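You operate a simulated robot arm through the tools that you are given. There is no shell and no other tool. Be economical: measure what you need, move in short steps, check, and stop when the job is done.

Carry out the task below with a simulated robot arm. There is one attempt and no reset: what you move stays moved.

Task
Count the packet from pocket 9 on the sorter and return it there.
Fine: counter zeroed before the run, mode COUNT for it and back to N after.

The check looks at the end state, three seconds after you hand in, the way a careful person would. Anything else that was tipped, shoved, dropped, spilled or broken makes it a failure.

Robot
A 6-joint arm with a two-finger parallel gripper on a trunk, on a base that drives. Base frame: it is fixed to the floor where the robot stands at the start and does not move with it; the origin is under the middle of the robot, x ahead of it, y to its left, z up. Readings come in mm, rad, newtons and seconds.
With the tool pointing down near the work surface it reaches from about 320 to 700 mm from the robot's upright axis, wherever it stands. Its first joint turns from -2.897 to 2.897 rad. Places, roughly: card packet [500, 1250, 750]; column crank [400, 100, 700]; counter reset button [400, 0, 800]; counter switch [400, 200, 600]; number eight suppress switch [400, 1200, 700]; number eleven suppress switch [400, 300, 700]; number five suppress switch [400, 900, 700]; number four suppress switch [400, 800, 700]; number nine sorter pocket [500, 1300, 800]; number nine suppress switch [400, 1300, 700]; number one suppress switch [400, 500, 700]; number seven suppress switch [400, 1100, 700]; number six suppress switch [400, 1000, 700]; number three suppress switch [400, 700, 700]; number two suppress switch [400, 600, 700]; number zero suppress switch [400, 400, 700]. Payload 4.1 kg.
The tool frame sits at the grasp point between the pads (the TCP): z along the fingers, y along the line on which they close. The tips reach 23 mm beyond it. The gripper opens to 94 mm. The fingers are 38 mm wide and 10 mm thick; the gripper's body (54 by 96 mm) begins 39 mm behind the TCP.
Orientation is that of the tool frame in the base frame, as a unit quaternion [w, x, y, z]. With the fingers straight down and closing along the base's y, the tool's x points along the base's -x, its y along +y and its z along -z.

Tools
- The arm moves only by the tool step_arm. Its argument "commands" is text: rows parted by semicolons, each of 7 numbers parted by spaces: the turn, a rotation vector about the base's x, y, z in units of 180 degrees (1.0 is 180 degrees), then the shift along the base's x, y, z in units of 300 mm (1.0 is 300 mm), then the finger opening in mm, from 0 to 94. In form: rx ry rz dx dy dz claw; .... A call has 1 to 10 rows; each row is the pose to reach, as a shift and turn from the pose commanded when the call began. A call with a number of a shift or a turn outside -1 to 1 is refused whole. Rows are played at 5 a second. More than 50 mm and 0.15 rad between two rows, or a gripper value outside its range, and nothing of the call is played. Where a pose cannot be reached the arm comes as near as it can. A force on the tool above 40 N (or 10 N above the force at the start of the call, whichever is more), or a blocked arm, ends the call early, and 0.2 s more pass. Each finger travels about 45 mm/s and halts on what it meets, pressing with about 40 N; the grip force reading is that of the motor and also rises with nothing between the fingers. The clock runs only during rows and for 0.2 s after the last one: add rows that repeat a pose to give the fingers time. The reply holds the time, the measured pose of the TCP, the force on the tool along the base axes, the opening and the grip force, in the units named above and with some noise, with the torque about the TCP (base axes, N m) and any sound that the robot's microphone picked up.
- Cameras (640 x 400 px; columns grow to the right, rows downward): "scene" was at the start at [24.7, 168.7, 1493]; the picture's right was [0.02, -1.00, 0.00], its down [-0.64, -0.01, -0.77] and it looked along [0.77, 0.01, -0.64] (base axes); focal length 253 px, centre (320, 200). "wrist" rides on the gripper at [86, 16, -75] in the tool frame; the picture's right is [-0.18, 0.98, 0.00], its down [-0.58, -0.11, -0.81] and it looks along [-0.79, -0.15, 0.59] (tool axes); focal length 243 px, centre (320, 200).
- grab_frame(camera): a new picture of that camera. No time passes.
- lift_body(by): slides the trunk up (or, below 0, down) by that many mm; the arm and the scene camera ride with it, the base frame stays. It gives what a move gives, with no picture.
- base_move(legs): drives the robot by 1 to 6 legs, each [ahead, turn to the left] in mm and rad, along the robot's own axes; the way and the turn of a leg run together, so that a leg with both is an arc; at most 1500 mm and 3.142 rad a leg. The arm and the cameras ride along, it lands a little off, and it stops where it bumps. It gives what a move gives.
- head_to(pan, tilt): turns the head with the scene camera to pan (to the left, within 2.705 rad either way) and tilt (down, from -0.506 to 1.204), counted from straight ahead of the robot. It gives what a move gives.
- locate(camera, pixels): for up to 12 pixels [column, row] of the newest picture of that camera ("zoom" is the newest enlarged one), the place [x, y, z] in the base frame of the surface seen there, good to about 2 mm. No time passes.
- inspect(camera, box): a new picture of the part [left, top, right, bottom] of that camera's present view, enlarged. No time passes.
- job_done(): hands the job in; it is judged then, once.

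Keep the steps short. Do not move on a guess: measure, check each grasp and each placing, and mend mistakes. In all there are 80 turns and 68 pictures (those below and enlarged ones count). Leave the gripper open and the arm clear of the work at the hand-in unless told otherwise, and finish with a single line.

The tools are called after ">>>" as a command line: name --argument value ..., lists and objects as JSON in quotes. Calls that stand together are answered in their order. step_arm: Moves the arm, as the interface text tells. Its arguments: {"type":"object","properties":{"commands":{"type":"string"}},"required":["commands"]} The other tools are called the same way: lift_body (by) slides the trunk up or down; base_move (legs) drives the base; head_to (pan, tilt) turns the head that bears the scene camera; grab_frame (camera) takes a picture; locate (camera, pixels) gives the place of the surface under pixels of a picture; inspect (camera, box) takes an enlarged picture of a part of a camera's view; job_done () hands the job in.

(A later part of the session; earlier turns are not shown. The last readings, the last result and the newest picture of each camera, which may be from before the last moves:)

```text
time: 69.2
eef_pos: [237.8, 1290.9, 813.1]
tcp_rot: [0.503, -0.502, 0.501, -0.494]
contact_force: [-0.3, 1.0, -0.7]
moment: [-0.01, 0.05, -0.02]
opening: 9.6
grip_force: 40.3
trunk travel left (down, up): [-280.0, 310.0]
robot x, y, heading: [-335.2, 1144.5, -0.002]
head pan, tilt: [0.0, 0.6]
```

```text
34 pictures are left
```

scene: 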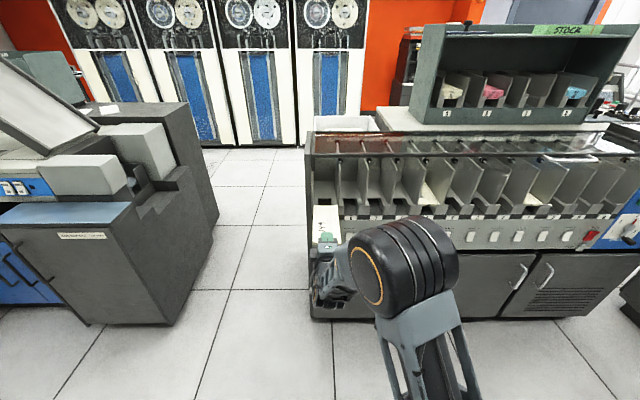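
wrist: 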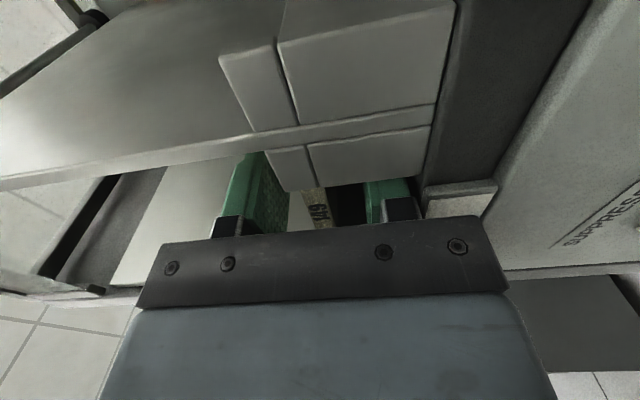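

The packet's far end is at x ≈ 409, clear of the sorter. I'll back off, turn left, reverse along the known-clear lane, and face the hopper.

>>> base_move --legs '[[-90, 0], [0, 1.571], [-1282, 0], [0, -1.571]]'

>>> lift_body --by 180

>>> head_to --pan -0.0 --tilt 0.65

>>> grab_frame --camera "scene"

```text
time: 84.1
eef_pos: [156.9, -7.6, 814.3]
tcp_rot: [0.499, -0.499, 0.505, -0.497]
contact_force: [-0.5, -0.9, 0.8]
moment: [-0.02, 0.1, 0.0]
opening: 9.8
grip_force: 39.7
trunk travel left (down, up): [-280.0, 310.0]
robot x, y, heading: [-418.4, -146.6, -0.018]
head pan, tilt: [0.0, 0.6]
```

```text
time: 86.1
eef_pos: [157.6, -9.0, 993.5]
tcp_rot: [0.499, -0.499, 0.504, -0.498]
contact_force: [0.2, 0.4, -0.8]
moment: [0.05, 0.14, -0.01]
opening: 9.7
grip_force: 39.9
trunk travel left (down, up): [-460.0, 130.0]
robot x, y, heading: [-418.6, -149.5, -0.009]
head pan, tilt: [0.0, 0.6]
```

```text
time: 86.7
eef_pos: [156.1, -7.7, 994.4]
tcp_rot: [0.5, -0.499, 0.504, -0.497]
contact_force: [0.5, 0.8, -2.2]
moment: [0.02, 0.09, 0.01]
opening: 9.6
grip_force: 39.8
trunk travel left (down, up): [-460.0, 130.0]
robot x, y, heading: [-420.0, -146.1, -0.009]
head pan, tilt: [0.0, 0.649]
```

```text
33 pictures are left
```

scene: 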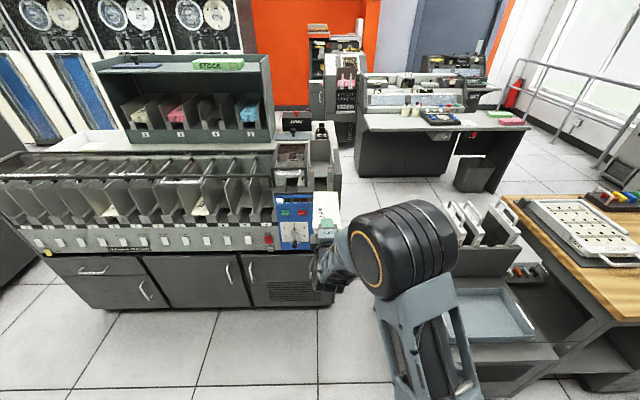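

The packet is intact in the gripper. I'll zoom into the hopper at (320,165) and measure.

>>> inspect --camera "scene" --box '[260, 105, 360, 205]'

>>> locate --camera "zoom" --pixels '[[240, 240], [250, 325], [310, 330], [245, 270], [270, 180], [325, 240], [215, 200], [240, 310], [310, 300], [280, 270], [280, 330], [240, 100]]'

```text
4.00 times, centred on (310, 155) of scene
```

zoom: 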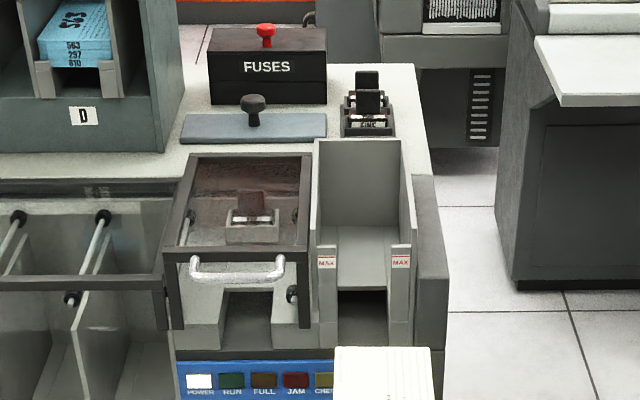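

```text
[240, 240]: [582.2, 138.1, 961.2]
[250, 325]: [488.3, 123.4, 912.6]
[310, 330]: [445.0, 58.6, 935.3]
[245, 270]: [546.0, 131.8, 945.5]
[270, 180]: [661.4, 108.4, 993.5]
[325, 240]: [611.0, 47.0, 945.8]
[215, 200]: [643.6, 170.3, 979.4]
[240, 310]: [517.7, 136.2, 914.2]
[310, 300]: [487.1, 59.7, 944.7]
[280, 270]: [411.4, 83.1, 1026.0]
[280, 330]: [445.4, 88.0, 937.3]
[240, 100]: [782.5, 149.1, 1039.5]
```

The open bay with MAX marks is the feed hopper. I'll measure its walls, lips and shelf edge.

>>> locate --camera "zoom" --pixels '[[327, 300], [337, 310], [388, 310], [400, 300], [360, 275], [360, 288], [360, 305], [360, 330], [320, 180], [404, 180], [360, 200], [336, 270]]'

>>> locate --camera "zoom" --pixels '[[327, 325], [400, 325], [323, 262], [401, 262], [360, 232], [330, 232], [395, 232], [360, 352], [340, 290], [390, 290], [318, 250], [410, 250]]'

```text
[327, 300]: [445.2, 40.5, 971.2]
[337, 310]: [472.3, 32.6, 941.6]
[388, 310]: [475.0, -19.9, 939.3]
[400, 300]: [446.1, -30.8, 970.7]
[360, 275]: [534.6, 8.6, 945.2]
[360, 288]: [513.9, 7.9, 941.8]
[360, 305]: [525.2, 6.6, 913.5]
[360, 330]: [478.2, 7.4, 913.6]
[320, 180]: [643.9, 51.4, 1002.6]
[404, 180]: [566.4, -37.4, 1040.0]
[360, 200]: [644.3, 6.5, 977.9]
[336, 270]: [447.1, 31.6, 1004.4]
```

```text
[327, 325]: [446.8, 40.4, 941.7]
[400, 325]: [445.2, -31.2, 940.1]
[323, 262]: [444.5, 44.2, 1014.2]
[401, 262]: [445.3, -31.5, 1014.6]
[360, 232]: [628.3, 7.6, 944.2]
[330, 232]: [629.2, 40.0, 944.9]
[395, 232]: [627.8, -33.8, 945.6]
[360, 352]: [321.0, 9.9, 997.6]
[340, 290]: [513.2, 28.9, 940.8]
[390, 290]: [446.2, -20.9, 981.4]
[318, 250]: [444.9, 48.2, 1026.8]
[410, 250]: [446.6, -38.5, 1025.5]
```

The hopper is boxed by tall front posts (x 445, gap y −21…31, top z ≈ 1030), floor z 945, with a notch below. So the packet must go in from above. I'll drive 85 mm closer, raise, and align first.

>>> lift_body --by 85

>>> base_move --legs '[[85, 0]]'

>>> step_arm --commands "0 0 0 0 0.03 0 0; 0 0 0 0.12 0.045 0 0; 0 0 0 0.24 0.045 0 0; 0 0 0 0.36 0.045 0 0; 0 0 0 0.48 0.045 0 0; 0 0 0 0.6 0.045 0 0; 0 0 0 0.6 0.045 0 0"

>>> grab_frame --camera "scene"

```text
time: 87.9
eef_pos: [156.2, -8.0, 1078.6]
tcp_rot: [0.499, -0.499, 0.505, -0.497]
contact_force: [0.1, 0.0, -0.9]
moment: [0.0, 0.11, 0.01]
opening: 9.6
grip_force: 40.3
trunk travel left (down, up): [-545.0, 45.0]
robot x, y, heading: [-417.2, -148.3, -0.009]
head pan, tilt: [0.0, 0.649]
```

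```text
time: 89.0
eef_pos: [244.6, -9.7, 1078.1]
tcp_rot: [0.499, -0.499, 0.504, -0.498]
contact_force: [-0.3, 0.5, -0.2]
moment: [0.03, 0.12, 0.02]
opening: 9.8
grip_force: 40.1
trunk travel left (down, up): [-545.0, 45.0]
robot x, y, heading: [-331.5, -147.1, -0.012]
head pan, tilt: [0.0, 0.649]
```

```text
time: 90.6
eef_pos: [422.1, 3.0, 1077.7]
tcp_rot: [0.499, -0.499, 0.504, -0.498]
contact_force: [-0.2, -0.7, -1.0]
moment: [0.03, 0.09, 0.01]
opening: 9.8
grip_force: 39.8
trunk travel left (down, up): [-545.0, 45.0]
robot x, y, heading: [-329.5, -146.4, -0.014]
head pan, tilt: [0.0, 0.649]
```

```text
31 pictures are left
```

scene: 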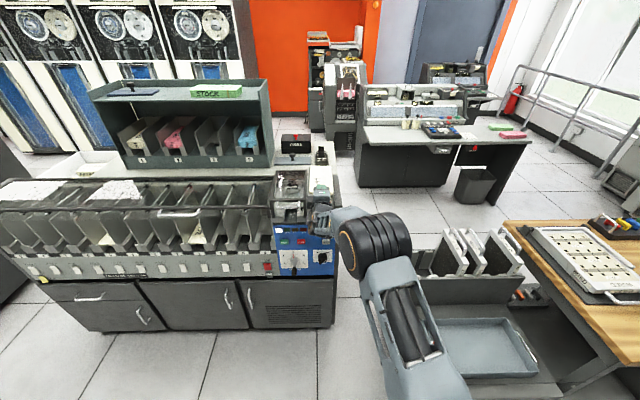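

The packet is now above the hopper's front. I'll zoom to measure packet edges against the hopper walls.

>>> inspect --camera "scene" --box '[285, 150, 355, 220]'

>>> grab_frame --camera "wrist"

```text
5.71 times, centred on (320, 185) of scene
```

zoom: 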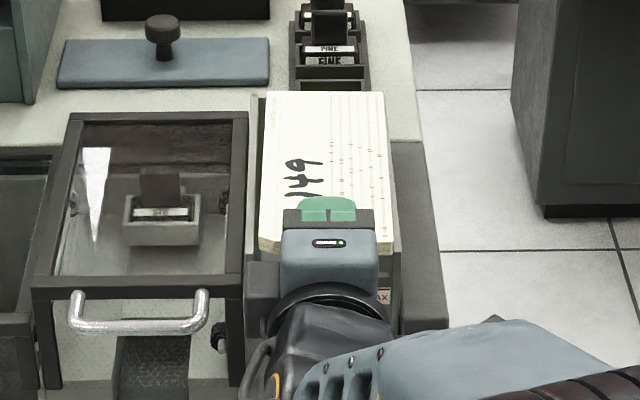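

```text
29 pictures are left
```

wrist: 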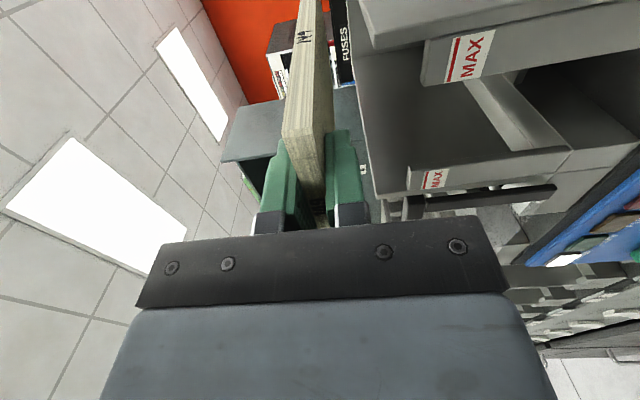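

>>> locate --camera "zoom" --pixels '[[269, 100], [266, 160], [262, 225], [383, 100], [387, 160], [391, 230], [325, 95], [257, 100], [254, 200], [392, 180], [398, 235], [340, 180]]'

>>> locate --camera "wrist" --pixels '[[390, 90], [500, 100], [560, 60], [450, 140], [430, 180], [470, 60], [540, 40], [380, 130], [480, 140], [560, 120], [600, 100], [600, 30]]'

```text
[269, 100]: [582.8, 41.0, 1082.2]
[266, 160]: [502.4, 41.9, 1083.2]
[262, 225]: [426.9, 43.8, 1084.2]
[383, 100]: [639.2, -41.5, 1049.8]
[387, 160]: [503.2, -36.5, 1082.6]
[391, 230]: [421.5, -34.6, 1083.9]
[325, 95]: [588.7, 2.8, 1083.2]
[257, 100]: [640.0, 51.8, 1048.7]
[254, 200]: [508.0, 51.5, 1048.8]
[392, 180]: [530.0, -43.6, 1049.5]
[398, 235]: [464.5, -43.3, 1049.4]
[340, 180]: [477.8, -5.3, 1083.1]
```

```text
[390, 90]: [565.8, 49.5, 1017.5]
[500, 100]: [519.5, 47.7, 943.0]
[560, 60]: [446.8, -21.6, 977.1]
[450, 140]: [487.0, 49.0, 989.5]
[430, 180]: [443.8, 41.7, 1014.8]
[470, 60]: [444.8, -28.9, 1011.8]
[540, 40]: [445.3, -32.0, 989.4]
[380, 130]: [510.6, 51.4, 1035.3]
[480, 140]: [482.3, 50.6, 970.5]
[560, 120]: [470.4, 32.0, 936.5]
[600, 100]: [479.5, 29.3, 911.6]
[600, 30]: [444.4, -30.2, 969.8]
```

I'll find the packet's edges and the hopper walls precisely by sampling across two rows.

>>> locate --camera "zoom" --pixels '[[262, 110], [264, 110], [266, 110], [268, 110], [257, 220], [259, 220], [261, 220], [386, 110], [384, 110], [382, 110], [392, 220], [390, 220]]'

>>> locate --camera "zoom" --pixels '[[394, 220], [396, 220], [398, 220], [400, 220], [402, 220], [404, 220], [248, 200], [250, 200], [252, 200], [256, 200], [258, 200], [388, 110]]'

```text
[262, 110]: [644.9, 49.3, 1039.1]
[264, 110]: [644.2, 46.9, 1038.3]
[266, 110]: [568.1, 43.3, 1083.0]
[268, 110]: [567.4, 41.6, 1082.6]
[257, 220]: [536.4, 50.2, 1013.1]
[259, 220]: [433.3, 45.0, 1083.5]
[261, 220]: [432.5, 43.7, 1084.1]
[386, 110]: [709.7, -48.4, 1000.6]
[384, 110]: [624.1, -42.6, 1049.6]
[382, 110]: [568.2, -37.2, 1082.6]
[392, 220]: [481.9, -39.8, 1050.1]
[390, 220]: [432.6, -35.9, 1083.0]
```

```text
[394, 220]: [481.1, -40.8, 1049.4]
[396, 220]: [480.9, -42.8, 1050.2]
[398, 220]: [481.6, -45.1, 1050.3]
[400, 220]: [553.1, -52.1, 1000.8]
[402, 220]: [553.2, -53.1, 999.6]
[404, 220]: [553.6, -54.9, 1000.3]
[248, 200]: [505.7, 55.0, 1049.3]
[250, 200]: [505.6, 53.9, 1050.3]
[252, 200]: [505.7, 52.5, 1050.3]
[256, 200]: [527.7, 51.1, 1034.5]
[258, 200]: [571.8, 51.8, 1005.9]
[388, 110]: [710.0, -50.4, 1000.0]
```

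Packet sits y −37…45 with yaw ≈ −0.01; hopper interior is y −39.5…51. I'll correct yaw +0.0096 rad, shift +1.2 mm y and +47 mm x, still above the walls.

>>> step_arm --commands "0 0 0.003 0.08 0.004 0 0; 0 0 0.003 0.158 0.004 0 0; 0 0 0.003 0.158 0.004 0 0"

>>> inspect --camera "scene" --box '[285, 140, 355, 210]'

>>> locate --camera "zoom" --pixels '[[264, 150], [266, 150], [268, 150], [270, 150], [260, 240], [262, 240], [264, 240], [384, 150], [386, 150], [388, 150], [390, 240], [392, 240]]'

>>> grab_frame --camera "wrist"

```text
time: 91.4
eef_pos: [470.7, 3.8, 1079.3]
tcp_rot: [0.501, -0.501, 0.502, -0.496]
contact_force: [0.6, 0.3, -1.7]
moment: [0.01, 0.11, 0.02]
opening: 9.8
grip_force: 40.1
trunk travel left (down, up): [-545.0, 45.0]
robot x, y, heading: [-328.5, -149.0, -0.012]
head pan, tilt: [0.0, 0.649]
```

```text
5.71 times, centred on (320, 175) of scene
```

zoom: 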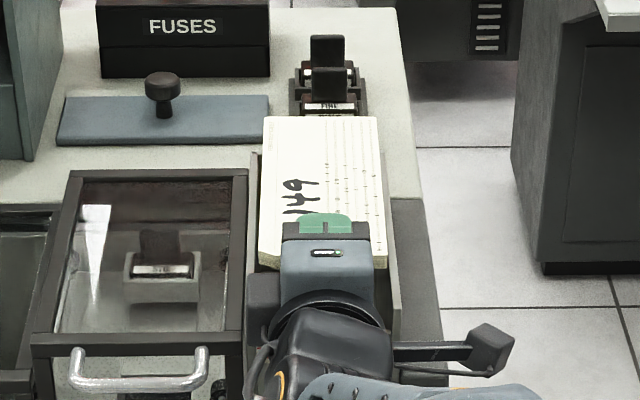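

```text
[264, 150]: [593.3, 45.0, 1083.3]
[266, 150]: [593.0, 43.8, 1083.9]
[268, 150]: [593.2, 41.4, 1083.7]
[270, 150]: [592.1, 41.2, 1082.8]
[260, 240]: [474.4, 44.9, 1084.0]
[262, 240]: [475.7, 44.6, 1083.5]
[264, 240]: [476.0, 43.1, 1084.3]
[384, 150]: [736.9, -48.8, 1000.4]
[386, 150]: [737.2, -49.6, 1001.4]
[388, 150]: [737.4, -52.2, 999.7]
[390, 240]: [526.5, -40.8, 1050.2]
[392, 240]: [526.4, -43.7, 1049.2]
```

```text
27 pictures are left
```

wrist: 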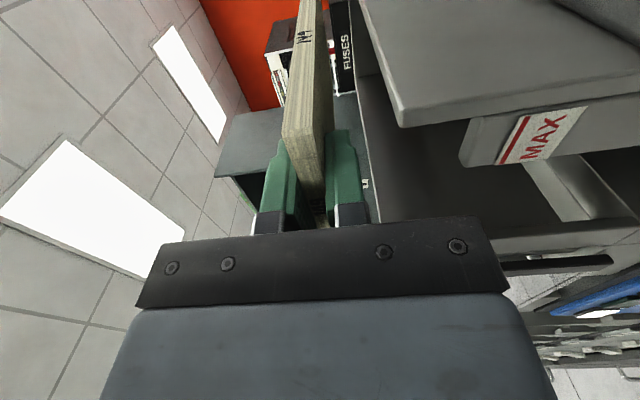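

Packet is straight and about 1.2 mm right of centre. I'll nudge it +1.2 mm y and −1.5 mm x, then lower gently toward the floor.

>>> step_arm --commands "0 0 0 -0.005 0.004 0 0; 0 0 0 -0.005 0.004 -0.07 0; 0 0 0 -0.005 0.004 -0.13 0; 0 0 0 -0.005 0.004 -0.19 0; 0 0 0 -0.005 0.004 -0.25 0; 0 0 0 -0.005 0.004 -0.31 0; 0 0 0 -0.005 0.004 -0.36 0; 0 0 0 -0.005 0.004 -0.4 0; 0 0 0 -0.005 0.004 -0.42 0; 0 0 0 -0.005 0.004 -0.42 0"

>>> inspect --camera "scene" --box '[285, 150, 355, 220]'

```text
time: 93.6
eef_pos: [469.2, 7.0, 953.7]
tcp_rot: [0.501, -0.501, 0.502, -0.496]
contact_force: [-0.6, 0.1, -2.5]
moment: [-0.02, 0.11, 0.01]
opening: 9.5
grip_force: 39.5
trunk travel left (down, up): [-545.0, 45.0]
robot x, y, heading: [-334.3, -150.5, -0.013]
head pan, tilt: [0.0, 0.649]
```

```text
5.71 times, centred on (320, 185) of scene
```

zoom: 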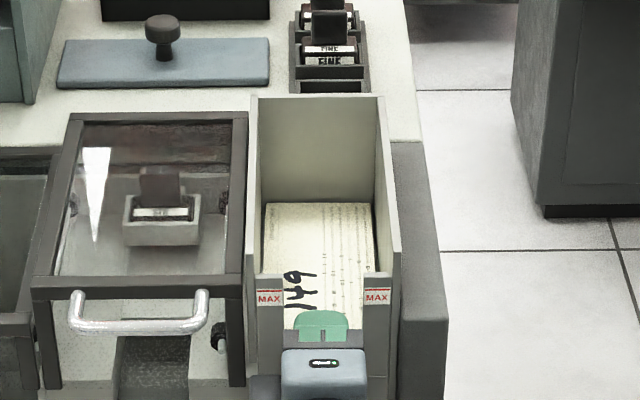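

The packet is down inside without contact. I'll settle it the last 3 mm, open to 28 mm, and withdraw forward between the posts.

>>> step_arm --commands "0 0 0 0 0 -0.01 0; 0 0 0 0 0 -0.012 10; 0 0 0 0 0 -0.012 28; 0 0 0 0 0 -0.012 28; 0 0 0 0 0 -0.012 28; 0 0 0 -0.08 0 -0.012 28; 0 0 0 -0.18 0 -0.012 28; 0 0 0 -0.3 0 -0.012 28; 0 0 0 -0.45 0 -0.012 28; 0 0 0 -0.6 0 -0.012 28"

>>> inspect --camera "scene" --box '[260, 130, 360, 230]'

```text
time: 95.8
eef_pos: [287.9, 4.8, 950.2]
tcp_rot: [0.501, -0.501, 0.502, -0.496]
contact_force: [-0.6, -0.1, 0.8]
moment: [-0.01, 0.01, -0.03]
opening: 28.0
grip_force: 0.0
trunk travel left (down, up): [-545.0, 45.0]
robot x, y, heading: [-332.0, -152.4, -0.01]
head pan, tilt: [0.0, 0.649]
```

```text
4.00 times, centred on (310, 180) of scene
```

zoom: 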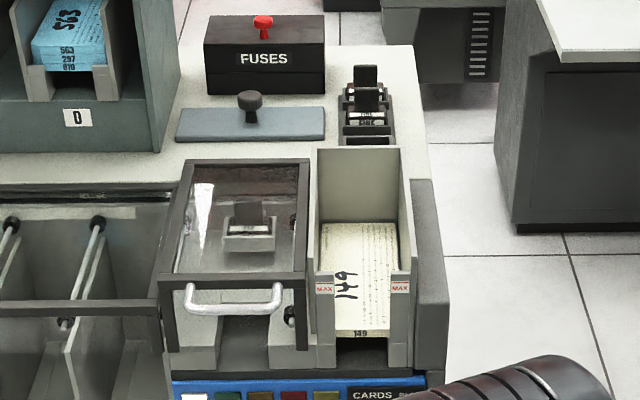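

The packet is seated flat in the hopper. I'll lower the trunk 139 mm and move left to START (y 154, z 811), fingers closed.

>>> lift_body --by -139

>>> step_arm --commands "0 0 0 0 0.15 0 0; 0 0 0 0 0.3 0 0; 0 0 0 0 0.45 0 0; 0 0 0 0 0.497 0 0; 0 0 0 0.1 0.497 0 0; 0 0 0 0.2 0.497 0 0; 0 0 0 0.2 0.497 0 0"

>>> grab_frame --camera "wrist"

```text
time: 97.5
eef_pos: [289.6, 4.3, 810.7]
tcp_rot: [0.501, -0.501, 0.502, -0.496]
contact_force: [0.5, 0.4, -0.4]
moment: [0.0, -0.01, 0.0]
opening: 28.0
grip_force: 0.0
trunk travel left (down, up): [-406.0, 184.0]
robot x, y, heading: [-329.8, -150.0, -0.011]
head pan, tilt: [0.0, 0.649]
```

```text
time: 99.1
eef_pos: [349.3, 154.2, 811.2]
tcp_rot: [0.501, -0.501, 0.502, -0.495]
contact_force: [-0.1, -0.2, -0.3]
moment: [0.0, 0.02, -0.02]
opening: 0.0
grip_force: 39.9
trunk travel left (down, up): [-406.0, 184.0]
robot x, y, heading: [-333.3, -149.6, -0.013]
head pan, tilt: [0.0, 0.649]
```

```text
24 pictures are left
```

wrist: 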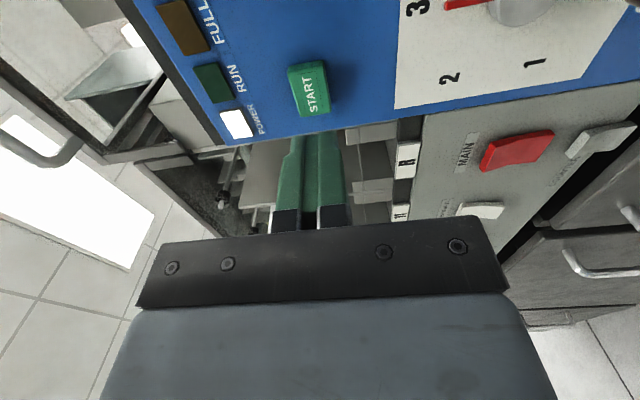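

There is another small switch under MAIN at (605,138), likely the counter switch. I'll inspect it before starting.

>>> inspect --camera "wrist" --box '[440, 90, 640, 230]'

>>> locate --camera "wrist" --pixels '[[310, 88], [605, 135], [580, 150], [515, 150], [490, 210], [625, 130]]'

```text
2.86 times, centred on (540, 160) of wrist
```

zoom: 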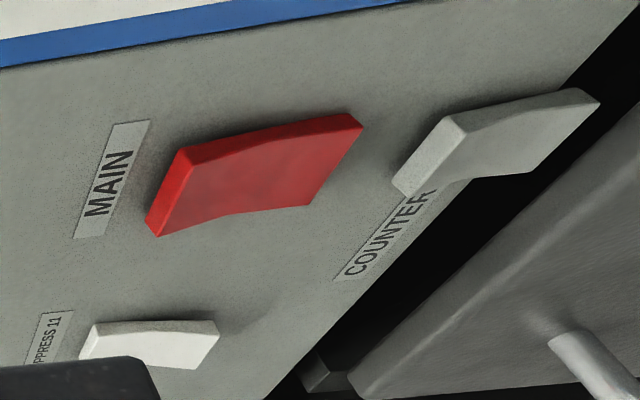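

```text
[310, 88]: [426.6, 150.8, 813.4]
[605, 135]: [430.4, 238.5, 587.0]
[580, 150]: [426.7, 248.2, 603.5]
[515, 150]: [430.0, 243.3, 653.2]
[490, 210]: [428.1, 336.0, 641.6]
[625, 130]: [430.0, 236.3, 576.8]
```

I'll measure the rocker tilt of MAIN, COUNTER and a suppress switch at top and bottom ends.

>>> locate --camera "zoom" --pixels '[[195, 185], [250, 170], [330, 140], [345, 130], [440, 160], [465, 150], [490, 135], [540, 120], [575, 105], [110, 345], [150, 345], [200, 335]]'

>>> locate --camera "zoom" --pixels '[[165, 200], [180, 190], [210, 180], [230, 190], [270, 180], [310, 180], [410, 180], [425, 165], [480, 160], [510, 150], [540, 140], [560, 130]]'

>>> inspect --camera "scene" --box '[245, 210, 305, 260]'

```text
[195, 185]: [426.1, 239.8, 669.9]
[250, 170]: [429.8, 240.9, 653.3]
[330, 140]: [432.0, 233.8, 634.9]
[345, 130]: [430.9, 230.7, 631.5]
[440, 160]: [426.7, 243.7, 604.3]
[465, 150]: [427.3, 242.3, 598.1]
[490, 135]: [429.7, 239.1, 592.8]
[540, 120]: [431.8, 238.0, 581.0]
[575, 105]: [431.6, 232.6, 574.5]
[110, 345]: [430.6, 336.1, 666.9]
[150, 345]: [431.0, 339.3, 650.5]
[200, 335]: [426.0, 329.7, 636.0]
```

```text
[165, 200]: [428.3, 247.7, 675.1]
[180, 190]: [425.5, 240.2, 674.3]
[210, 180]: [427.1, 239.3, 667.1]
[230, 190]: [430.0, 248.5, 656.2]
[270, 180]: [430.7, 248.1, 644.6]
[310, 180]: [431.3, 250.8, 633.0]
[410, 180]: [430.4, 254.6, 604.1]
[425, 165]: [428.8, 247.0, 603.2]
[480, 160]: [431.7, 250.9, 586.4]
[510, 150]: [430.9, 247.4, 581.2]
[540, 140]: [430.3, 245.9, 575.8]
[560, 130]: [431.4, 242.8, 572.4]
```

```text
8.00 times, centred on (275, 235) of scene
```

zoom: 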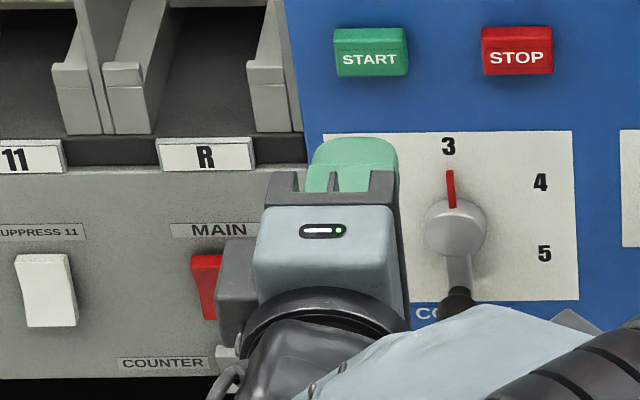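

MAIN and COUNTER are tilted alike (both on, power lit) and the suppress rocker is opposite (off). I'll press START and withdraw.

>>> step_arm --commands "0 0 0 0.12 0 0 0; 0 0 0 0.17 0 0 0; 0 0 0 0.19 0 0 0; 0 0 0 0.2 0 0 0; 0 0 0 0.207 0 0 0; 0 0 0 0.213 0 0 0; 0 0 0 0.213 0 0 0; 0 0 0 0.1 0 0 0; 0 0 0 0 0 0 0; 0 0 0 -0.1 0 0 0"

>>> grab_frame --camera "scene"

>>> inspect --camera "scene" --box '[260, 140, 360, 260]'

```text
time: 101.3
eef_pos: [319.1, 156.5, 809.5]
tcp_rot: [0.501, -0.501, 0.502, -0.495]
contact_force: [-0.8, 0.7, -0.2]
moment: [-0.01, 0.0, 0.03]
opening: 0.0
grip_force: 39.9
trunk travel left (down, up): [-406.0, 184.0]
robot x, y, heading: [-332.2, -149.7, -0.007]
head pan, tilt: [0.0, 0.649]
heard: click
```

```text
21 pictures are left
```

scene: 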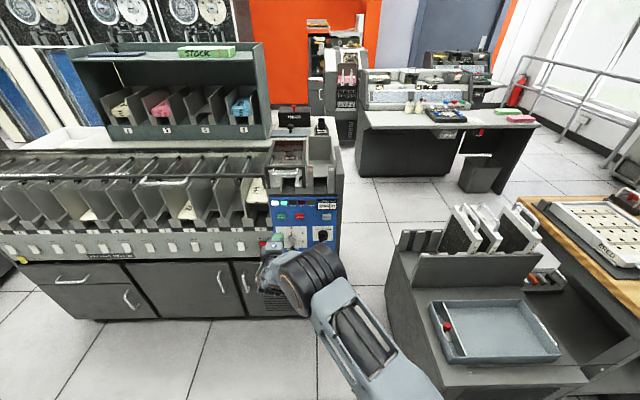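

```text
3.33 times, centred on (310, 200) of scene
```

zoom: 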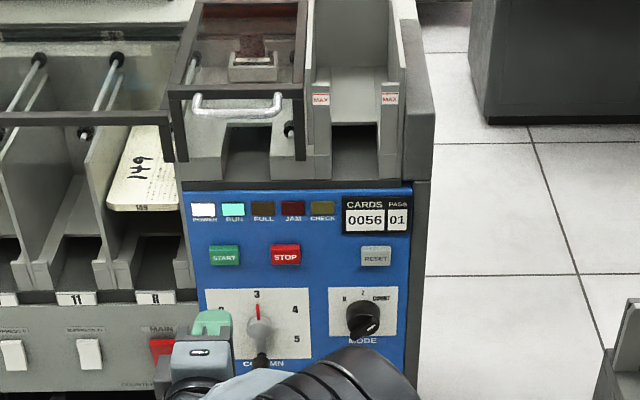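

Counter reads 0056, pass 01, and the packet is now in the R pocket. RUN is still lit; I'll wait a second and look again.

>>> step_arm --commands "0 0 0 0 0 0 0; 0 0 0 -0.1 0 0 0; 0 0 0 -0.1 0 0 0; 0 0 0 -0.1 0 0 0; 0 0 0 -0.1 0 0 0; 0 0 0 -0.1 0 0 0; 0 0 0 -0.1 0 0 0; 0 0 0 -0.1 0 0 0"

>>> inspect --camera "scene" --box '[230, 150, 340, 250]'

>>> locate --camera "zoom" --pixels '[[145, 120], [145, 180], [120, 140], [175, 160], [150, 200], [145, 215], [95, 200], [180, 200], [160, 140], [130, 170], [120, 205], [165, 205]]'

```text
time: 103.1
eef_pos: [288.6, 155.3, 808.4]
tcp_rot: [0.501, -0.501, 0.503, -0.495]
contact_force: [-0.1, 0.2, -0.3]
moment: [0.02, 0.01, -0.04]
opening: 0.0
grip_force: 40.1
trunk travel left (down, up): [-406.0, 184.0]
robot x, y, heading: [-334.3, -151.8, -0.011]
head pan, tilt: [0.0, 0.649]
```

```text
4.00 times, centred on (285, 200) of scene
```

zoom: 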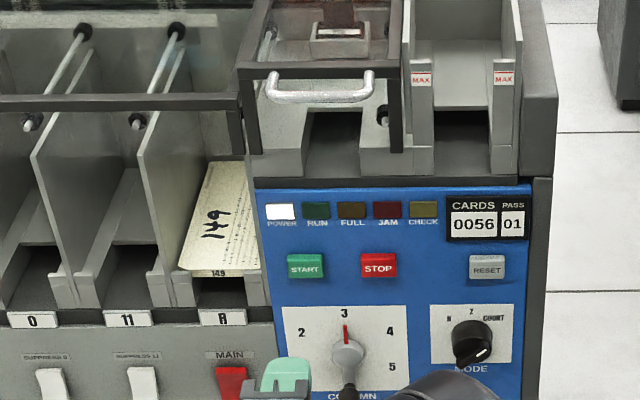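

```text
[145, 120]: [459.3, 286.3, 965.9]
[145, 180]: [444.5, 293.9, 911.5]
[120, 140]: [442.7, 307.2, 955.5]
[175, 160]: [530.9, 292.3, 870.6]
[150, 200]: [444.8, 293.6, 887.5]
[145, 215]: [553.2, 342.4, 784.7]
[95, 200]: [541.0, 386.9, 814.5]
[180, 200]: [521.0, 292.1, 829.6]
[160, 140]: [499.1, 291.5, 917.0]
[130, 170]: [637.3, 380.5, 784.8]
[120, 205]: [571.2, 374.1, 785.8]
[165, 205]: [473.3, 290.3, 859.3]
```

RUN is off: 56 cards counted, packet flat in R. Now I'll set the mode back to N: lower the trunk 95 mm, roll −45° and move in front of the knob.

>>> lift_body --by -95

>>> step_arm --commands "-0.03 0 0 -0.03 -0.07 0 40; -0.06 0 0 -0.05 -0.14 0 40; -0.09 0 0 -0.05 -0.21 0 40; -0.12 0 0 -0.05 -0.28 0 40; -0.15 0 0 -0.05 -0.35 0 40; -0.18 0 0 -0.05 -0.42 0 40; -0.21 0 0 -0.05 -0.49 0 40; -0.25 0 0 -0.05 -0.53 0 40; -0.25 0 0 -0.05 -0.53 0 40"

>>> grab_frame --camera "wrist"

```text
time: 104.4
eef_pos: [290.2, 155.8, 715.2]
tcp_rot: [0.501, -0.502, 0.503, -0.495]
contact_force: [-0.8, 0.2, -0.2]
moment: [0.01, 0.02, 0.0]
opening: 0.0
grip_force: 39.9
trunk travel left (down, up): [-311.0, 279.0]
robot x, y, heading: [-329.7, -149.1, -0.013]
head pan, tilt: [0.0, 0.649]
```

```text
time: 106.4
eef_pos: [273.0, -3.9, 714.8]
tcp_rot: [-0.271, 0.655, -0.274, 0.65]
contact_force: [0.3, 0.9, 0.5]
moment: [0.01, 0.03, 0.01]
opening: 39.9
grip_force: 0.0
trunk travel left (down, up): [-311.0, 279.0]
robot x, y, heading: [-333.4, -150.8, -0.011]
head pan, tilt: [0.0, 0.649]
```

```text
18 pictures are left
```

wrist: 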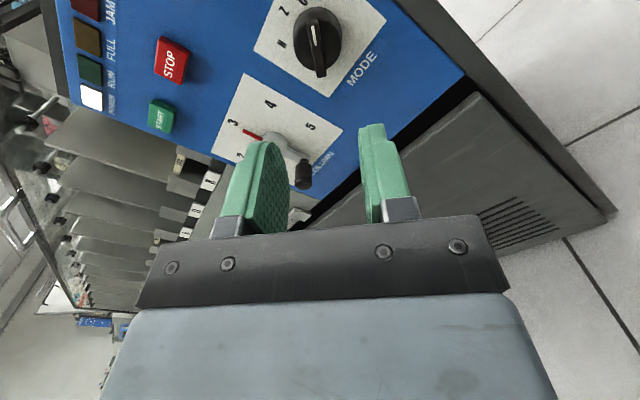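

The tool matches the bar at COUNT. I'll advance 116 mm, close on it, then turn −90°.

>>> step_arm --commands "0 0 0 0.13 0 -0.003 40; 0 0 0 0.26 0 -0.003 40; 0 0 0 0.34 0 -0.003 40; 0 0 0 0.388 0 -0.003 40; 0 0 0 0.388 0 -0.003 0; 0 0 0 0.388 0 -0.003 0; 0 0 0 0.388 0 -0.003 0; 0 0 0 0.388 0 -0.003 0"

>>> step_arm --commands "-0.045 0 0 0 0 0 0; -0.09 0 0 0 0 0 0; -0.135 0 0 0 0 0 0; -0.18 0 0 0 0 0 0; -0.225 0 0 0 0 0 0; -0.25 0 0 0 0 0 0; -0.25 0 0 0 0 0 0"

>>> step_arm --commands "-0.045 0 0 0 0 0 0; -0.09 0 0 0 0 0 0; -0.135 0 0 0 0 0 0; -0.18 0 0 0 0 0 0; -0.225 0 0 0 0 0 0; -0.25 0 0 0 0 0 0; -0.25 0 0 0 0 0 0"

>>> grab_frame --camera "wrist"

```text
time: 108.2
eef_pos: [391.2, -2.5, 714.8]
tcp_rot: [-0.271, 0.655, -0.273, 0.65]
contact_force: [5.4, 2.4, 3.0]
moment: [-0.3, 0.15, 0.62]
opening: 8.9
grip_force: 44.8
trunk travel left (down, up): [-311.0, 279.0]
robot x, y, heading: [-331.5, -149.3, -0.015]
head pan, tilt: [0.0, 0.649]
```

```text
time: 109.8
eef_pos: [391.2, -6.0, 712.6]
tcp_rot: [0.001, 0.709, -0.005, 0.706]
contact_force: [3.2, -4.7, 1.0]
moment: [0.04, -1.14, 0.21]
opening: 9.1
grip_force: 45.0
trunk travel left (down, up): [-311.0, 279.0]
robot x, y, heading: [-331.9, -147.7, -0.012]
head pan, tilt: [0.0, 0.649]
```

```text
time: 111.4
eef_pos: [388.7, -6.6, 715.3]
tcp_rot: [0.271, 0.656, 0.265, 0.653]
contact_force: [-2.8, -26.3, 3.0]
moment: [0.05, -0.02, -0.16]
opening: 8.7
grip_force: 45.0
trunk travel left (down, up): [-311.0, 279.0]
robot x, y, heading: [-330.1, -149.1, -0.016]
head pan, tilt: [0.0, 0.649]
```

```text
17 pictures are left
```

wrist: 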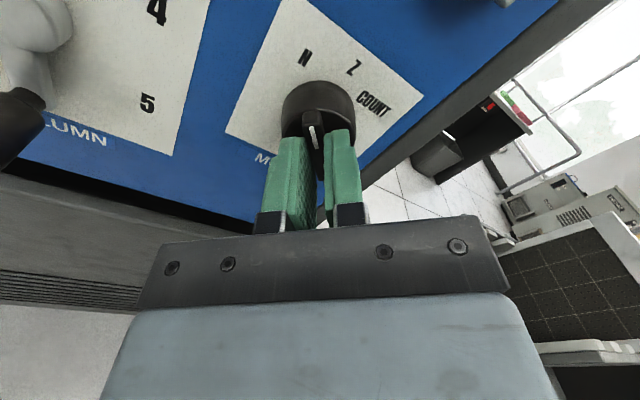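

The mark points to N. I'll release, back out and verify mode, crank column and counter.

>>> step_arm --commands "0 0 0 0 0 0 40; 0 0 0 0 0 0 40; 0 0 0 -0.1 0 0 40; 0 0 0 -0.22 0 0 40; 0 0 0 -0.34 0 0 40; 0 0 0 -0.46 0 0 40; 0 0 0 -0.46 0 0 40"

>>> grab_frame --camera "wrist"

```text
time: 113.0
eef_pos: [252.6, -5.0, 713.3]
tcp_rot: [0.271, 0.655, 0.265, 0.654]
contact_force: [0.1, 0.3, 0.1]
moment: [0.0, -0.02, -0.02]
opening: 39.8
grip_force: 0.1
trunk travel left (down, up): [-311.0, 279.0]
robot x, y, heading: [-334.6, -150.8, -0.015]
head pan, tilt: [0.0, 0.649]
```

```text
16 pictures are left
```

wrist: 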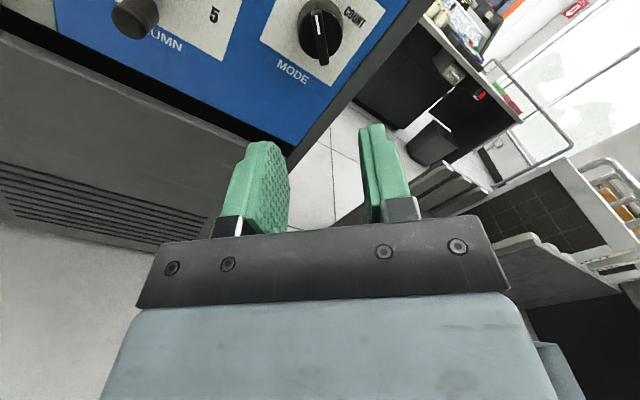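

Mode is N. To fetch the packet from R (y ≈ 245), I'll shift the robot ~245 mm left: back, turn left, forward, turn right.

>>> base_move --legs '[[-237, 0], [0, 0.813], [340, 0], [0, -0.8]]'

>>> step_arm --commands "0.045 0 0 0 0 0.03 40; 0.09 0 0 0 0 0.06 40; 0.135 0 0 0 0 0.09 40; 0.18 0 0 0 0 0.12 40; 0.225 0 0 0 0 0.15 40; 0.27 0 0 0 0 0.18 40; 0.315 0 0 0 0 0.21 40; 0.36 0 0 0 0 0.23 40; 0.405 0 0 0 0 0.25 40; 0.45 0 0 0 0 0.255 40"

>>> step_arm --commands "0.045 0 0 0 0 0 40; 0.09 0 0 0 0 0 40; 0.135 0 0 0 0 0 40; 0.18 0 0 0 0 0 40; 0.225 0 0 0 0 0 40; 0.27 0 0 0 0 0 40; 0.3 0 0 0 0 0 40; 0.3 0 0 0 0 0 40"

>>> inspect --camera "scene" --box '[250, 140, 370, 240]'

```text
time: 120.8
eef_pos: [249.0, 247.5, 714.4]
tcp_rot: [0.268, 0.654, 0.268, 0.655]
contact_force: [0.1, -0.1, 0.4]
moment: [-0.01, -0.04, 0.03]
opening: 40.0
grip_force: 0.0
trunk travel left (down, up): [-311.0, 279.0]
robot x, y, heading: [-336.3, 96.1, -0.006]
head pan, tilt: [0.0, 0.649]
```

```text
time: 123.0
eef_pos: [248.5, 247.2, 790.2]
tcp_rot: [-0.221, 0.671, -0.222, 0.672]
contact_force: [0.7, 1.0, -0.1]
moment: [0.04, 0.04, 0.04]
opening: 40.2
grip_force: 0.1
trunk travel left (down, up): [-311.0, 279.0]
robot x, y, heading: [-332.7, 94.8, -0.006]
head pan, tilt: [0.0, 0.649]
```

```text
time: 124.8
eef_pos: [247.9, 246.3, 789.2]
tcp_rot: [0.501, -0.499, 0.503, -0.498]
contact_force: [0.0, -0.5, 0.8]
moment: [-0.05, -0.01, 0.01]
opening: 39.9
grip_force: 0.2
trunk travel left (down, up): [-311.0, 279.0]
robot x, y, heading: [-334.1, 100.3, -0.006]
head pan, tilt: [0.0, 0.649]
```

```text
4.00 times, centred on (310, 190) of scene
```

zoom: 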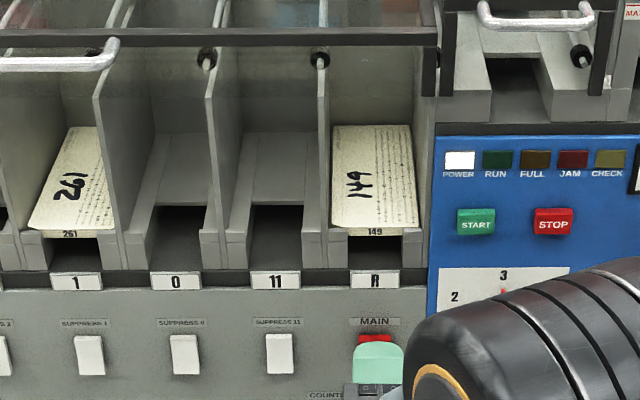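

Tool is square with vertical closing. The packet (149) is in R at (375,180); I'll measure its edges and the notch.

>>> locate --camera "zoom" --pixels '[[333, 215], [336, 150], [416, 215], [409, 140], [375, 222], [375, 232], [347, 248], [350, 255], [402, 248], [399, 255], [375, 250], [375, 130]]'

```text
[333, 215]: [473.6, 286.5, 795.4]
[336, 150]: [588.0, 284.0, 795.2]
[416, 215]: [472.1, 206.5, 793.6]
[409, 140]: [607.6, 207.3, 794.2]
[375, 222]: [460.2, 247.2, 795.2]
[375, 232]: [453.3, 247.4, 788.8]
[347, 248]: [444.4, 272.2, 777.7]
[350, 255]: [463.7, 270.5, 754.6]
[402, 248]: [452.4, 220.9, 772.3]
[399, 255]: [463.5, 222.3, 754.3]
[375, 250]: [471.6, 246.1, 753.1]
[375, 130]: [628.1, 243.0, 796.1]
```

Packet centre y 246.5, front edge x 453, notch y 221–272; my tool is at y 246.3. I'll advance to x 467 with small steps at the end.

>>> step_arm --commands "0 0 0 0.13 0 0.002 40; 0 0 0 0.26 0 0.002 40; 0 0 0 0.39 0 0.002 40; 0 0 0 0.5 0 0.002 40; 0 0 0 0.57 0 0.002 40; 0 0 0 0.63 0 0.002 40; 0 0 0 0.68 0 0.002 40; 0 0 0 0.71 0 0.002 40; 0 0 0 0.73 0 0.002 40; 0 0 0 0.73 0 0.002 40"

>>> step_arm --commands "0 0 0 0 0 0 20; 0 0 0 0 0 0 5; 0 0 0 0 0 0 0; 0 0 0 0 0 0 0; 0 0 0 0 0 0 0"

```text
time: 127.0
eef_pos: [467.6, 246.9, 791.2]
tcp_rot: [0.502, -0.499, 0.502, -0.498]
contact_force: [-0.2, 0.6, 0.5]
moment: [-0.01, -0.01, -0.01]
opening: 40.3
grip_force: 0.0
trunk travel left (down, up): [-311.0, 279.0]
robot x, y, heading: [-334.5, 98.5, -0.005]
head pan, tilt: [0.0, 0.649]
```

```text
time: 128.2
eef_pos: [467.7, 246.1, 790.0]
tcp_rot: [0.502, -0.498, 0.502, -0.499]
contact_force: [-0.1, 0.2, 0.7]
moment: [-0.03, -0.01, 0.04]
opening: 9.6
grip_force: 39.5
trunk travel left (down, up): [-311.0, 279.0]
robot x, y, heading: [-333.7, 96.8, -0.006]
head pan, tilt: [0.0, 0.649]
```

Gripped at 9.6 mm. I'll lift 24 mm and draw it straight out.

>>> step_arm --commands "0 0 0 0 0 0.04 0; 0 0 0 0 0 0.08 0; 0 0 0 -0.1 0 0.08 0; 0 0 0 -0.2 0 0.08 0; 0 0 0 -0.3 0 0.08 0; 0 0 0 -0.4 0 0.08 0; 0 0 0 -0.5 0 0.08 0; 0 0 0 -0.6 0 0.08 0; 0 0 0 -0.7 0 0.08 0; 0 0 0 -0.75 0 0.08 0"

>>> grab_frame --camera "scene"

```text
time: 130.4
eef_pos: [242.3, 247.3, 813.6]
tcp_rot: [0.501, -0.499, 0.502, -0.498]
contact_force: [-0.4, -0.3, -1.3]
moment: [-0.03, 0.08, -0.02]
opening: 9.5
grip_force: 39.9
trunk travel left (down, up): [-311.0, 279.0]
robot x, y, heading: [-332.6, 95.6, -0.008]
head pan, tilt: [0.0, 0.649]
```

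```text
14 pictures are left
```

scene: 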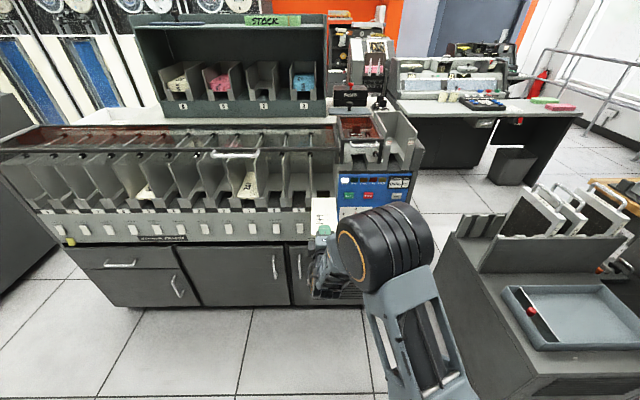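

Packet is out and held. I'll back off, turn left, drive to pocket 9, and face it.

>>> base_move --legs '[[-90, 0], [0, 1.578], [1044, 0], [0, -1.571]]'

>>> head_to --pan 0.1 --tilt 0.65

>>> grab_frame --camera "scene"

```text
time: 144.1
eef_pos: [167.2, 1278.8, 813.8]
tcp_rot: [0.498, -0.496, 0.505, -0.501]
contact_force: [-0.4, -0.7, -0.5]
moment: [-0.01, 0.12, 0.01]
opening: 9.7
grip_force: 39.6
trunk travel left (down, up): [-311.0, 279.0]
robot x, y, heading: [-414.6, 1136.9, -0.018]
head pan, tilt: [0.0, 0.649]
```

```text
time: 144.8
eef_pos: [167.0, 1280.5, 813.5]
tcp_rot: [0.498, -0.495, 0.505, -0.502]
contact_force: [-0.4, 0.1, -1.7]
moment: [-0.04, 0.08, 0.0]
opening: 9.7
grip_force: 40.4
trunk travel left (down, up): [-311.0, 279.0]
robot x, y, heading: [-410.5, 1136.4, -0.021]
head pan, tilt: [0.099, 0.649]
```

```text
13 pictures are left
```

scene: 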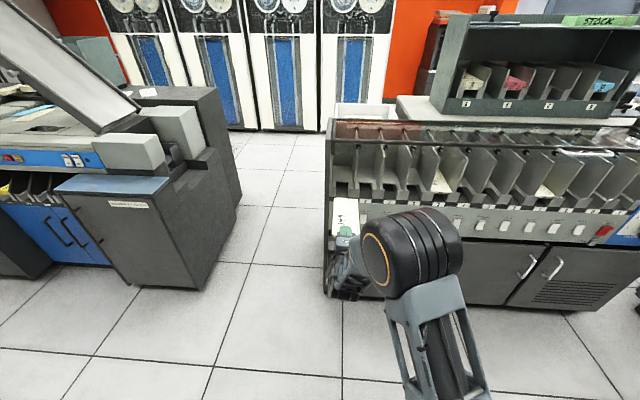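

The gripper's yaw is about −0.013 rad off from the base heading. I'll trim the heading by +0.015 and come 80 mm ahead, then measure.

>>> base_move --legs '[[0, 0.015], [80, 0]]'

>>> inspect --camera "scene" --box '[310, 140, 390, 240]'

```text
time: 146.2
eef_pos: [246.2, 1288.1, 814.4]
tcp_rot: [0.502, -0.499, 0.502, -0.497]
contact_force: [-0.8, -0.4, -2.3]
moment: [0.02, 0.06, 0.0]
opening: 9.7
grip_force: 40.1
trunk travel left (down, up): [-311.0, 279.0]
robot x, y, heading: [-327.8, 1133.8, 0.003]
head pan, tilt: [0.099, 0.649]
```

```text
4.00 times, centred on (350, 190) of scene
```

zoom: 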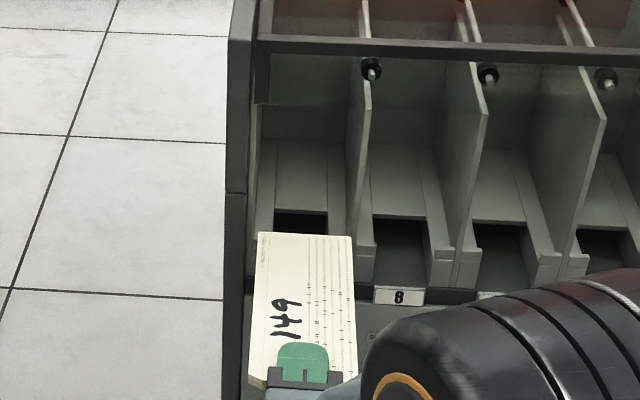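

Yaw is now near zero. I'll measure the packet's edges and the pocket's walls.

>>> locate --camera "zoom" --pixels '[[259, 245], [250, 350], [351, 245], [356, 340], [305, 237], [257, 245], [353, 245], [358, 340], [252, 220], [360, 220], [300, 200], [248, 350]]'

>>> locate --camera "zoom" --pixels '[[262, 160], [268, 200], [262, 200], [258, 170], [340, 200], [348, 170], [352, 200], [345, 140], [365, 200], [363, 160], [256, 220], [345, 225]]'

```text
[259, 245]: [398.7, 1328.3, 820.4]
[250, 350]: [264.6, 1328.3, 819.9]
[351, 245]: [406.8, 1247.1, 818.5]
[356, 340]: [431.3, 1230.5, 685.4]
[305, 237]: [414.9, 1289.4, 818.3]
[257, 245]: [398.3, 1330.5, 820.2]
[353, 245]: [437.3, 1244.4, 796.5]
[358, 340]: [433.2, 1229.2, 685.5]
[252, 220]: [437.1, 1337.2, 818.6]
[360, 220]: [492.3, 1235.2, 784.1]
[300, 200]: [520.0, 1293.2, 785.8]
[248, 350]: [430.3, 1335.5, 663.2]
```

```text
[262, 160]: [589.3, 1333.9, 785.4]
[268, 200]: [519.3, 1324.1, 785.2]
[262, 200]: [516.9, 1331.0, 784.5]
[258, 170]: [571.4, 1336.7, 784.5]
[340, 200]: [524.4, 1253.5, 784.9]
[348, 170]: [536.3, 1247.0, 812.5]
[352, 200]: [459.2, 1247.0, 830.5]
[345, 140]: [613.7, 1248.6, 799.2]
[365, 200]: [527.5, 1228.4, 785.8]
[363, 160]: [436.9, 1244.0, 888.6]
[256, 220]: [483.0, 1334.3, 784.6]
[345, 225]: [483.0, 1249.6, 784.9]
```

Pocket interior is y 1247–1337 (centre 1292); the packet is centred at 1289. I'll shift +3 mm and slide it in at this height to x ≈ 462.

>>> step_arm --commands "0 0 0 0 0.01 0 0; 0 0 0 0.1 0.01 0 0; 0 0 0 0.2 0.01 0 0; 0 0 0 0.3 0.01 0 0; 0 0 0 0.4 0.01 0 0; 0 0 0 0.5 0.01 0 0; 0 0 0 0.6 0.01 0 0; 0 0 0 0.68 0.01 0 0; 0 0 0 0.72 0.01 0 0; 0 0 0 0.72 0.01 0 0"

>>> inspect --camera "scene" --box '[310, 140, 390, 240]'

>>> locate --camera "zoom" --pixels '[[265, 230], [350, 230], [300, 180], [270, 170], [340, 170], [300, 240]]'

```text
time: 148.4
eef_pos: [461.7, 1291.0, 815.6]
tcp_rot: [0.502, -0.498, 0.502, -0.498]
contact_force: [-7.5, -0.3, -0.6]
moment: [-0.03, 0.02, -0.42]
opening: 9.8
grip_force: 40.0
trunk travel left (down, up): [-311.0, 279.0]
robot x, y, heading: [-329.9, 1136.4, -0.001]
head pan, tilt: [0.099, 0.649]
```

```text
4.00 times, centred on (350, 190) of scene
```

zoom: 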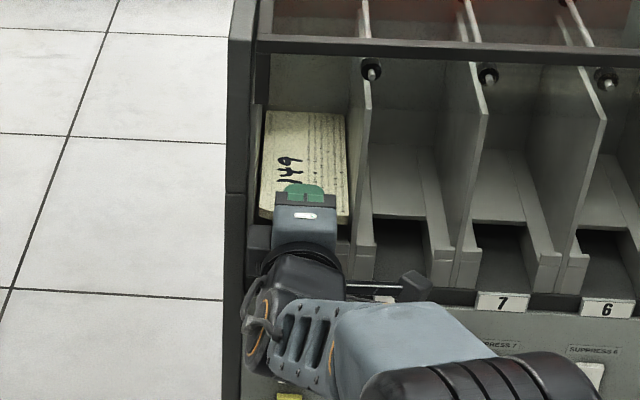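

```text
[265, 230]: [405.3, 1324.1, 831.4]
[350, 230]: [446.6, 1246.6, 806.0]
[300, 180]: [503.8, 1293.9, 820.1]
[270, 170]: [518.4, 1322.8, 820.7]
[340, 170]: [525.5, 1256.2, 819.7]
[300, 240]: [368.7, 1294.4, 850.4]
```

A light −7.5 N push along x with twist means the packet's far end just touches the back. I'll ease back 3 mm and read the force.

>>> step_arm --commands "0 0 0 -0.01 0 0 0; 0 0 0 -0.01 0 0 0"

>>> locate --camera "zoom" --pixels '[[266, 115], [342, 118], [305, 113], [305, 105], [261, 190], [347, 190], [345, 170], [263, 170], [259, 205], [349, 210], [300, 95], [343, 140]]'

```text
time: 149.0
eef_pos: [458.7, 1291.1, 815.6]
tcp_rot: [0.502, -0.499, 0.502, -0.498]
contact_force: [-0.8, -0.2, -0.4]
moment: [0.0, 0.09, 0.03]
opening: 9.4
grip_force: 40.0
trunk travel left (down, up): [-311.0, 279.0]
robot x, y, heading: [-330.8, 1133.4, -0.007]
head pan, tilt: [0.099, 0.649]
```

```text
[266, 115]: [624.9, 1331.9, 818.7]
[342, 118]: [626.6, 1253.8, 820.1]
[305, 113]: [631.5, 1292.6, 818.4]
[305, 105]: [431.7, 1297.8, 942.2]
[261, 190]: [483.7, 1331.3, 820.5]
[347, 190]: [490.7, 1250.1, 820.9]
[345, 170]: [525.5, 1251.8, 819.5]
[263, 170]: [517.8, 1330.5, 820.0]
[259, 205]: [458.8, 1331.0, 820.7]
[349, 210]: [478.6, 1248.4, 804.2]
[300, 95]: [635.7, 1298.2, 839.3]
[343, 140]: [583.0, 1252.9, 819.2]
```

Contact is gone; the packet spans y 1250–1332 and ends just short of the back wall (x 636). I'll lower 25 mm onto the shelf.

>>> step_arm --commands "0 0 0 0.003 0.002 -0.03 0; 0 0 0 0.003 0.002 -0.06 0; 0 0 0 0.003 0.002 -0.075 0; 0 0 0 0.003 0.002 -0.082 0; 0 0 0 0.003 0.002 -0.082 0"

>>> inspect --camera "scene" --box '[320, 155, 370, 215]'

```text
time: 150.2
eef_pos: [459.7, 1290.5, 791.4]
tcp_rot: [0.502, -0.499, 0.501, -0.498]
contact_force: [2.0, -0.6, 1.1]
moment: [-0.08, -0.24, -0.01]
opening: 9.5
grip_force: 40.4
trunk travel left (down, up): [-311.0, 279.0]
robot x, y, heading: [-332.8, 1139.3, -0.002]
head pan, tilt: [0.099, 0.649]
```

```text
6.67 times, centred on (345, 185) of scene
```

zoom: 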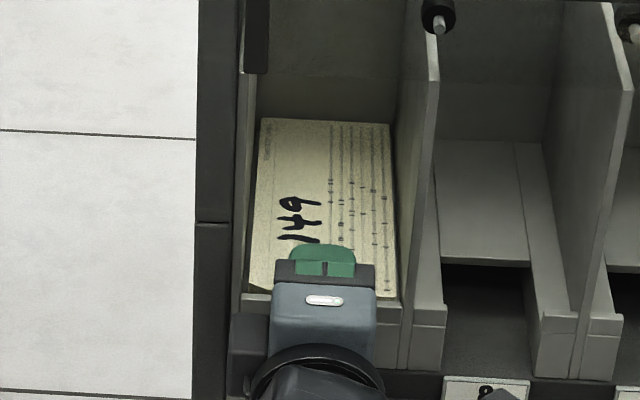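

The packet is level on the shelf behind the front lips. I'll open to 36 mm and withdraw straight out.

>>> step_arm --commands "0 0 0 0 0 -0.002 20; 0 0 0 0 0 -0.002 36; 0 0 0 0 0 -0.002 36; 0 0 0 0 0 -0.002 36; 0 0 0 -0.06 0 -0.002 36; 0 0 0 -0.16 0 -0.002 36; 0 0 0 -0.3 0 -0.002 36; 0 0 0 -0.45 0 -0.002 36; 0 0 0 -0.6 0 -0.002 36; 0 0 0 -0.7 0 -0.002 36"

>>> inspect --camera "scene" --box '[310, 130, 420, 240]'

>>> locate --camera "zoom" --pixels '[[110, 160], [100, 210], [150, 160], [125, 200], [125, 225], [125, 115]]'

```text
time: 152.4
eef_pos: [248.0, 1291.7, 789.1]
tcp_rot: [0.502, -0.498, 0.501, -0.498]
contact_force: [-0.3, 0.3, -0.3]
moment: [-0.01, 0.0, -0.02]
opening: 35.9
grip_force: 0.1
trunk travel left (down, up): [-311.0, 279.0]
robot x, y, heading: [-333.1, 1136.9, -0.001]
head pan, tilt: [0.099, 0.649]
```

```text
3.64 times, centred on (365, 185) of scene
```

zoom: 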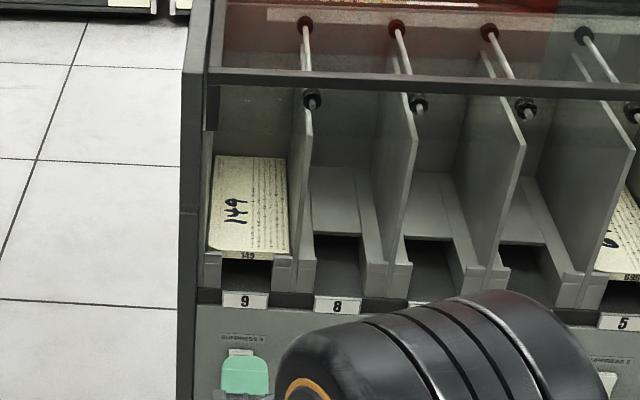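

```text
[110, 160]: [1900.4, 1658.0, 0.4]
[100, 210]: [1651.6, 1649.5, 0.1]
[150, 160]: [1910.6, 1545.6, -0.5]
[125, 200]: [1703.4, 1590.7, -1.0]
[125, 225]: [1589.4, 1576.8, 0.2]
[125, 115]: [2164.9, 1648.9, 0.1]
```

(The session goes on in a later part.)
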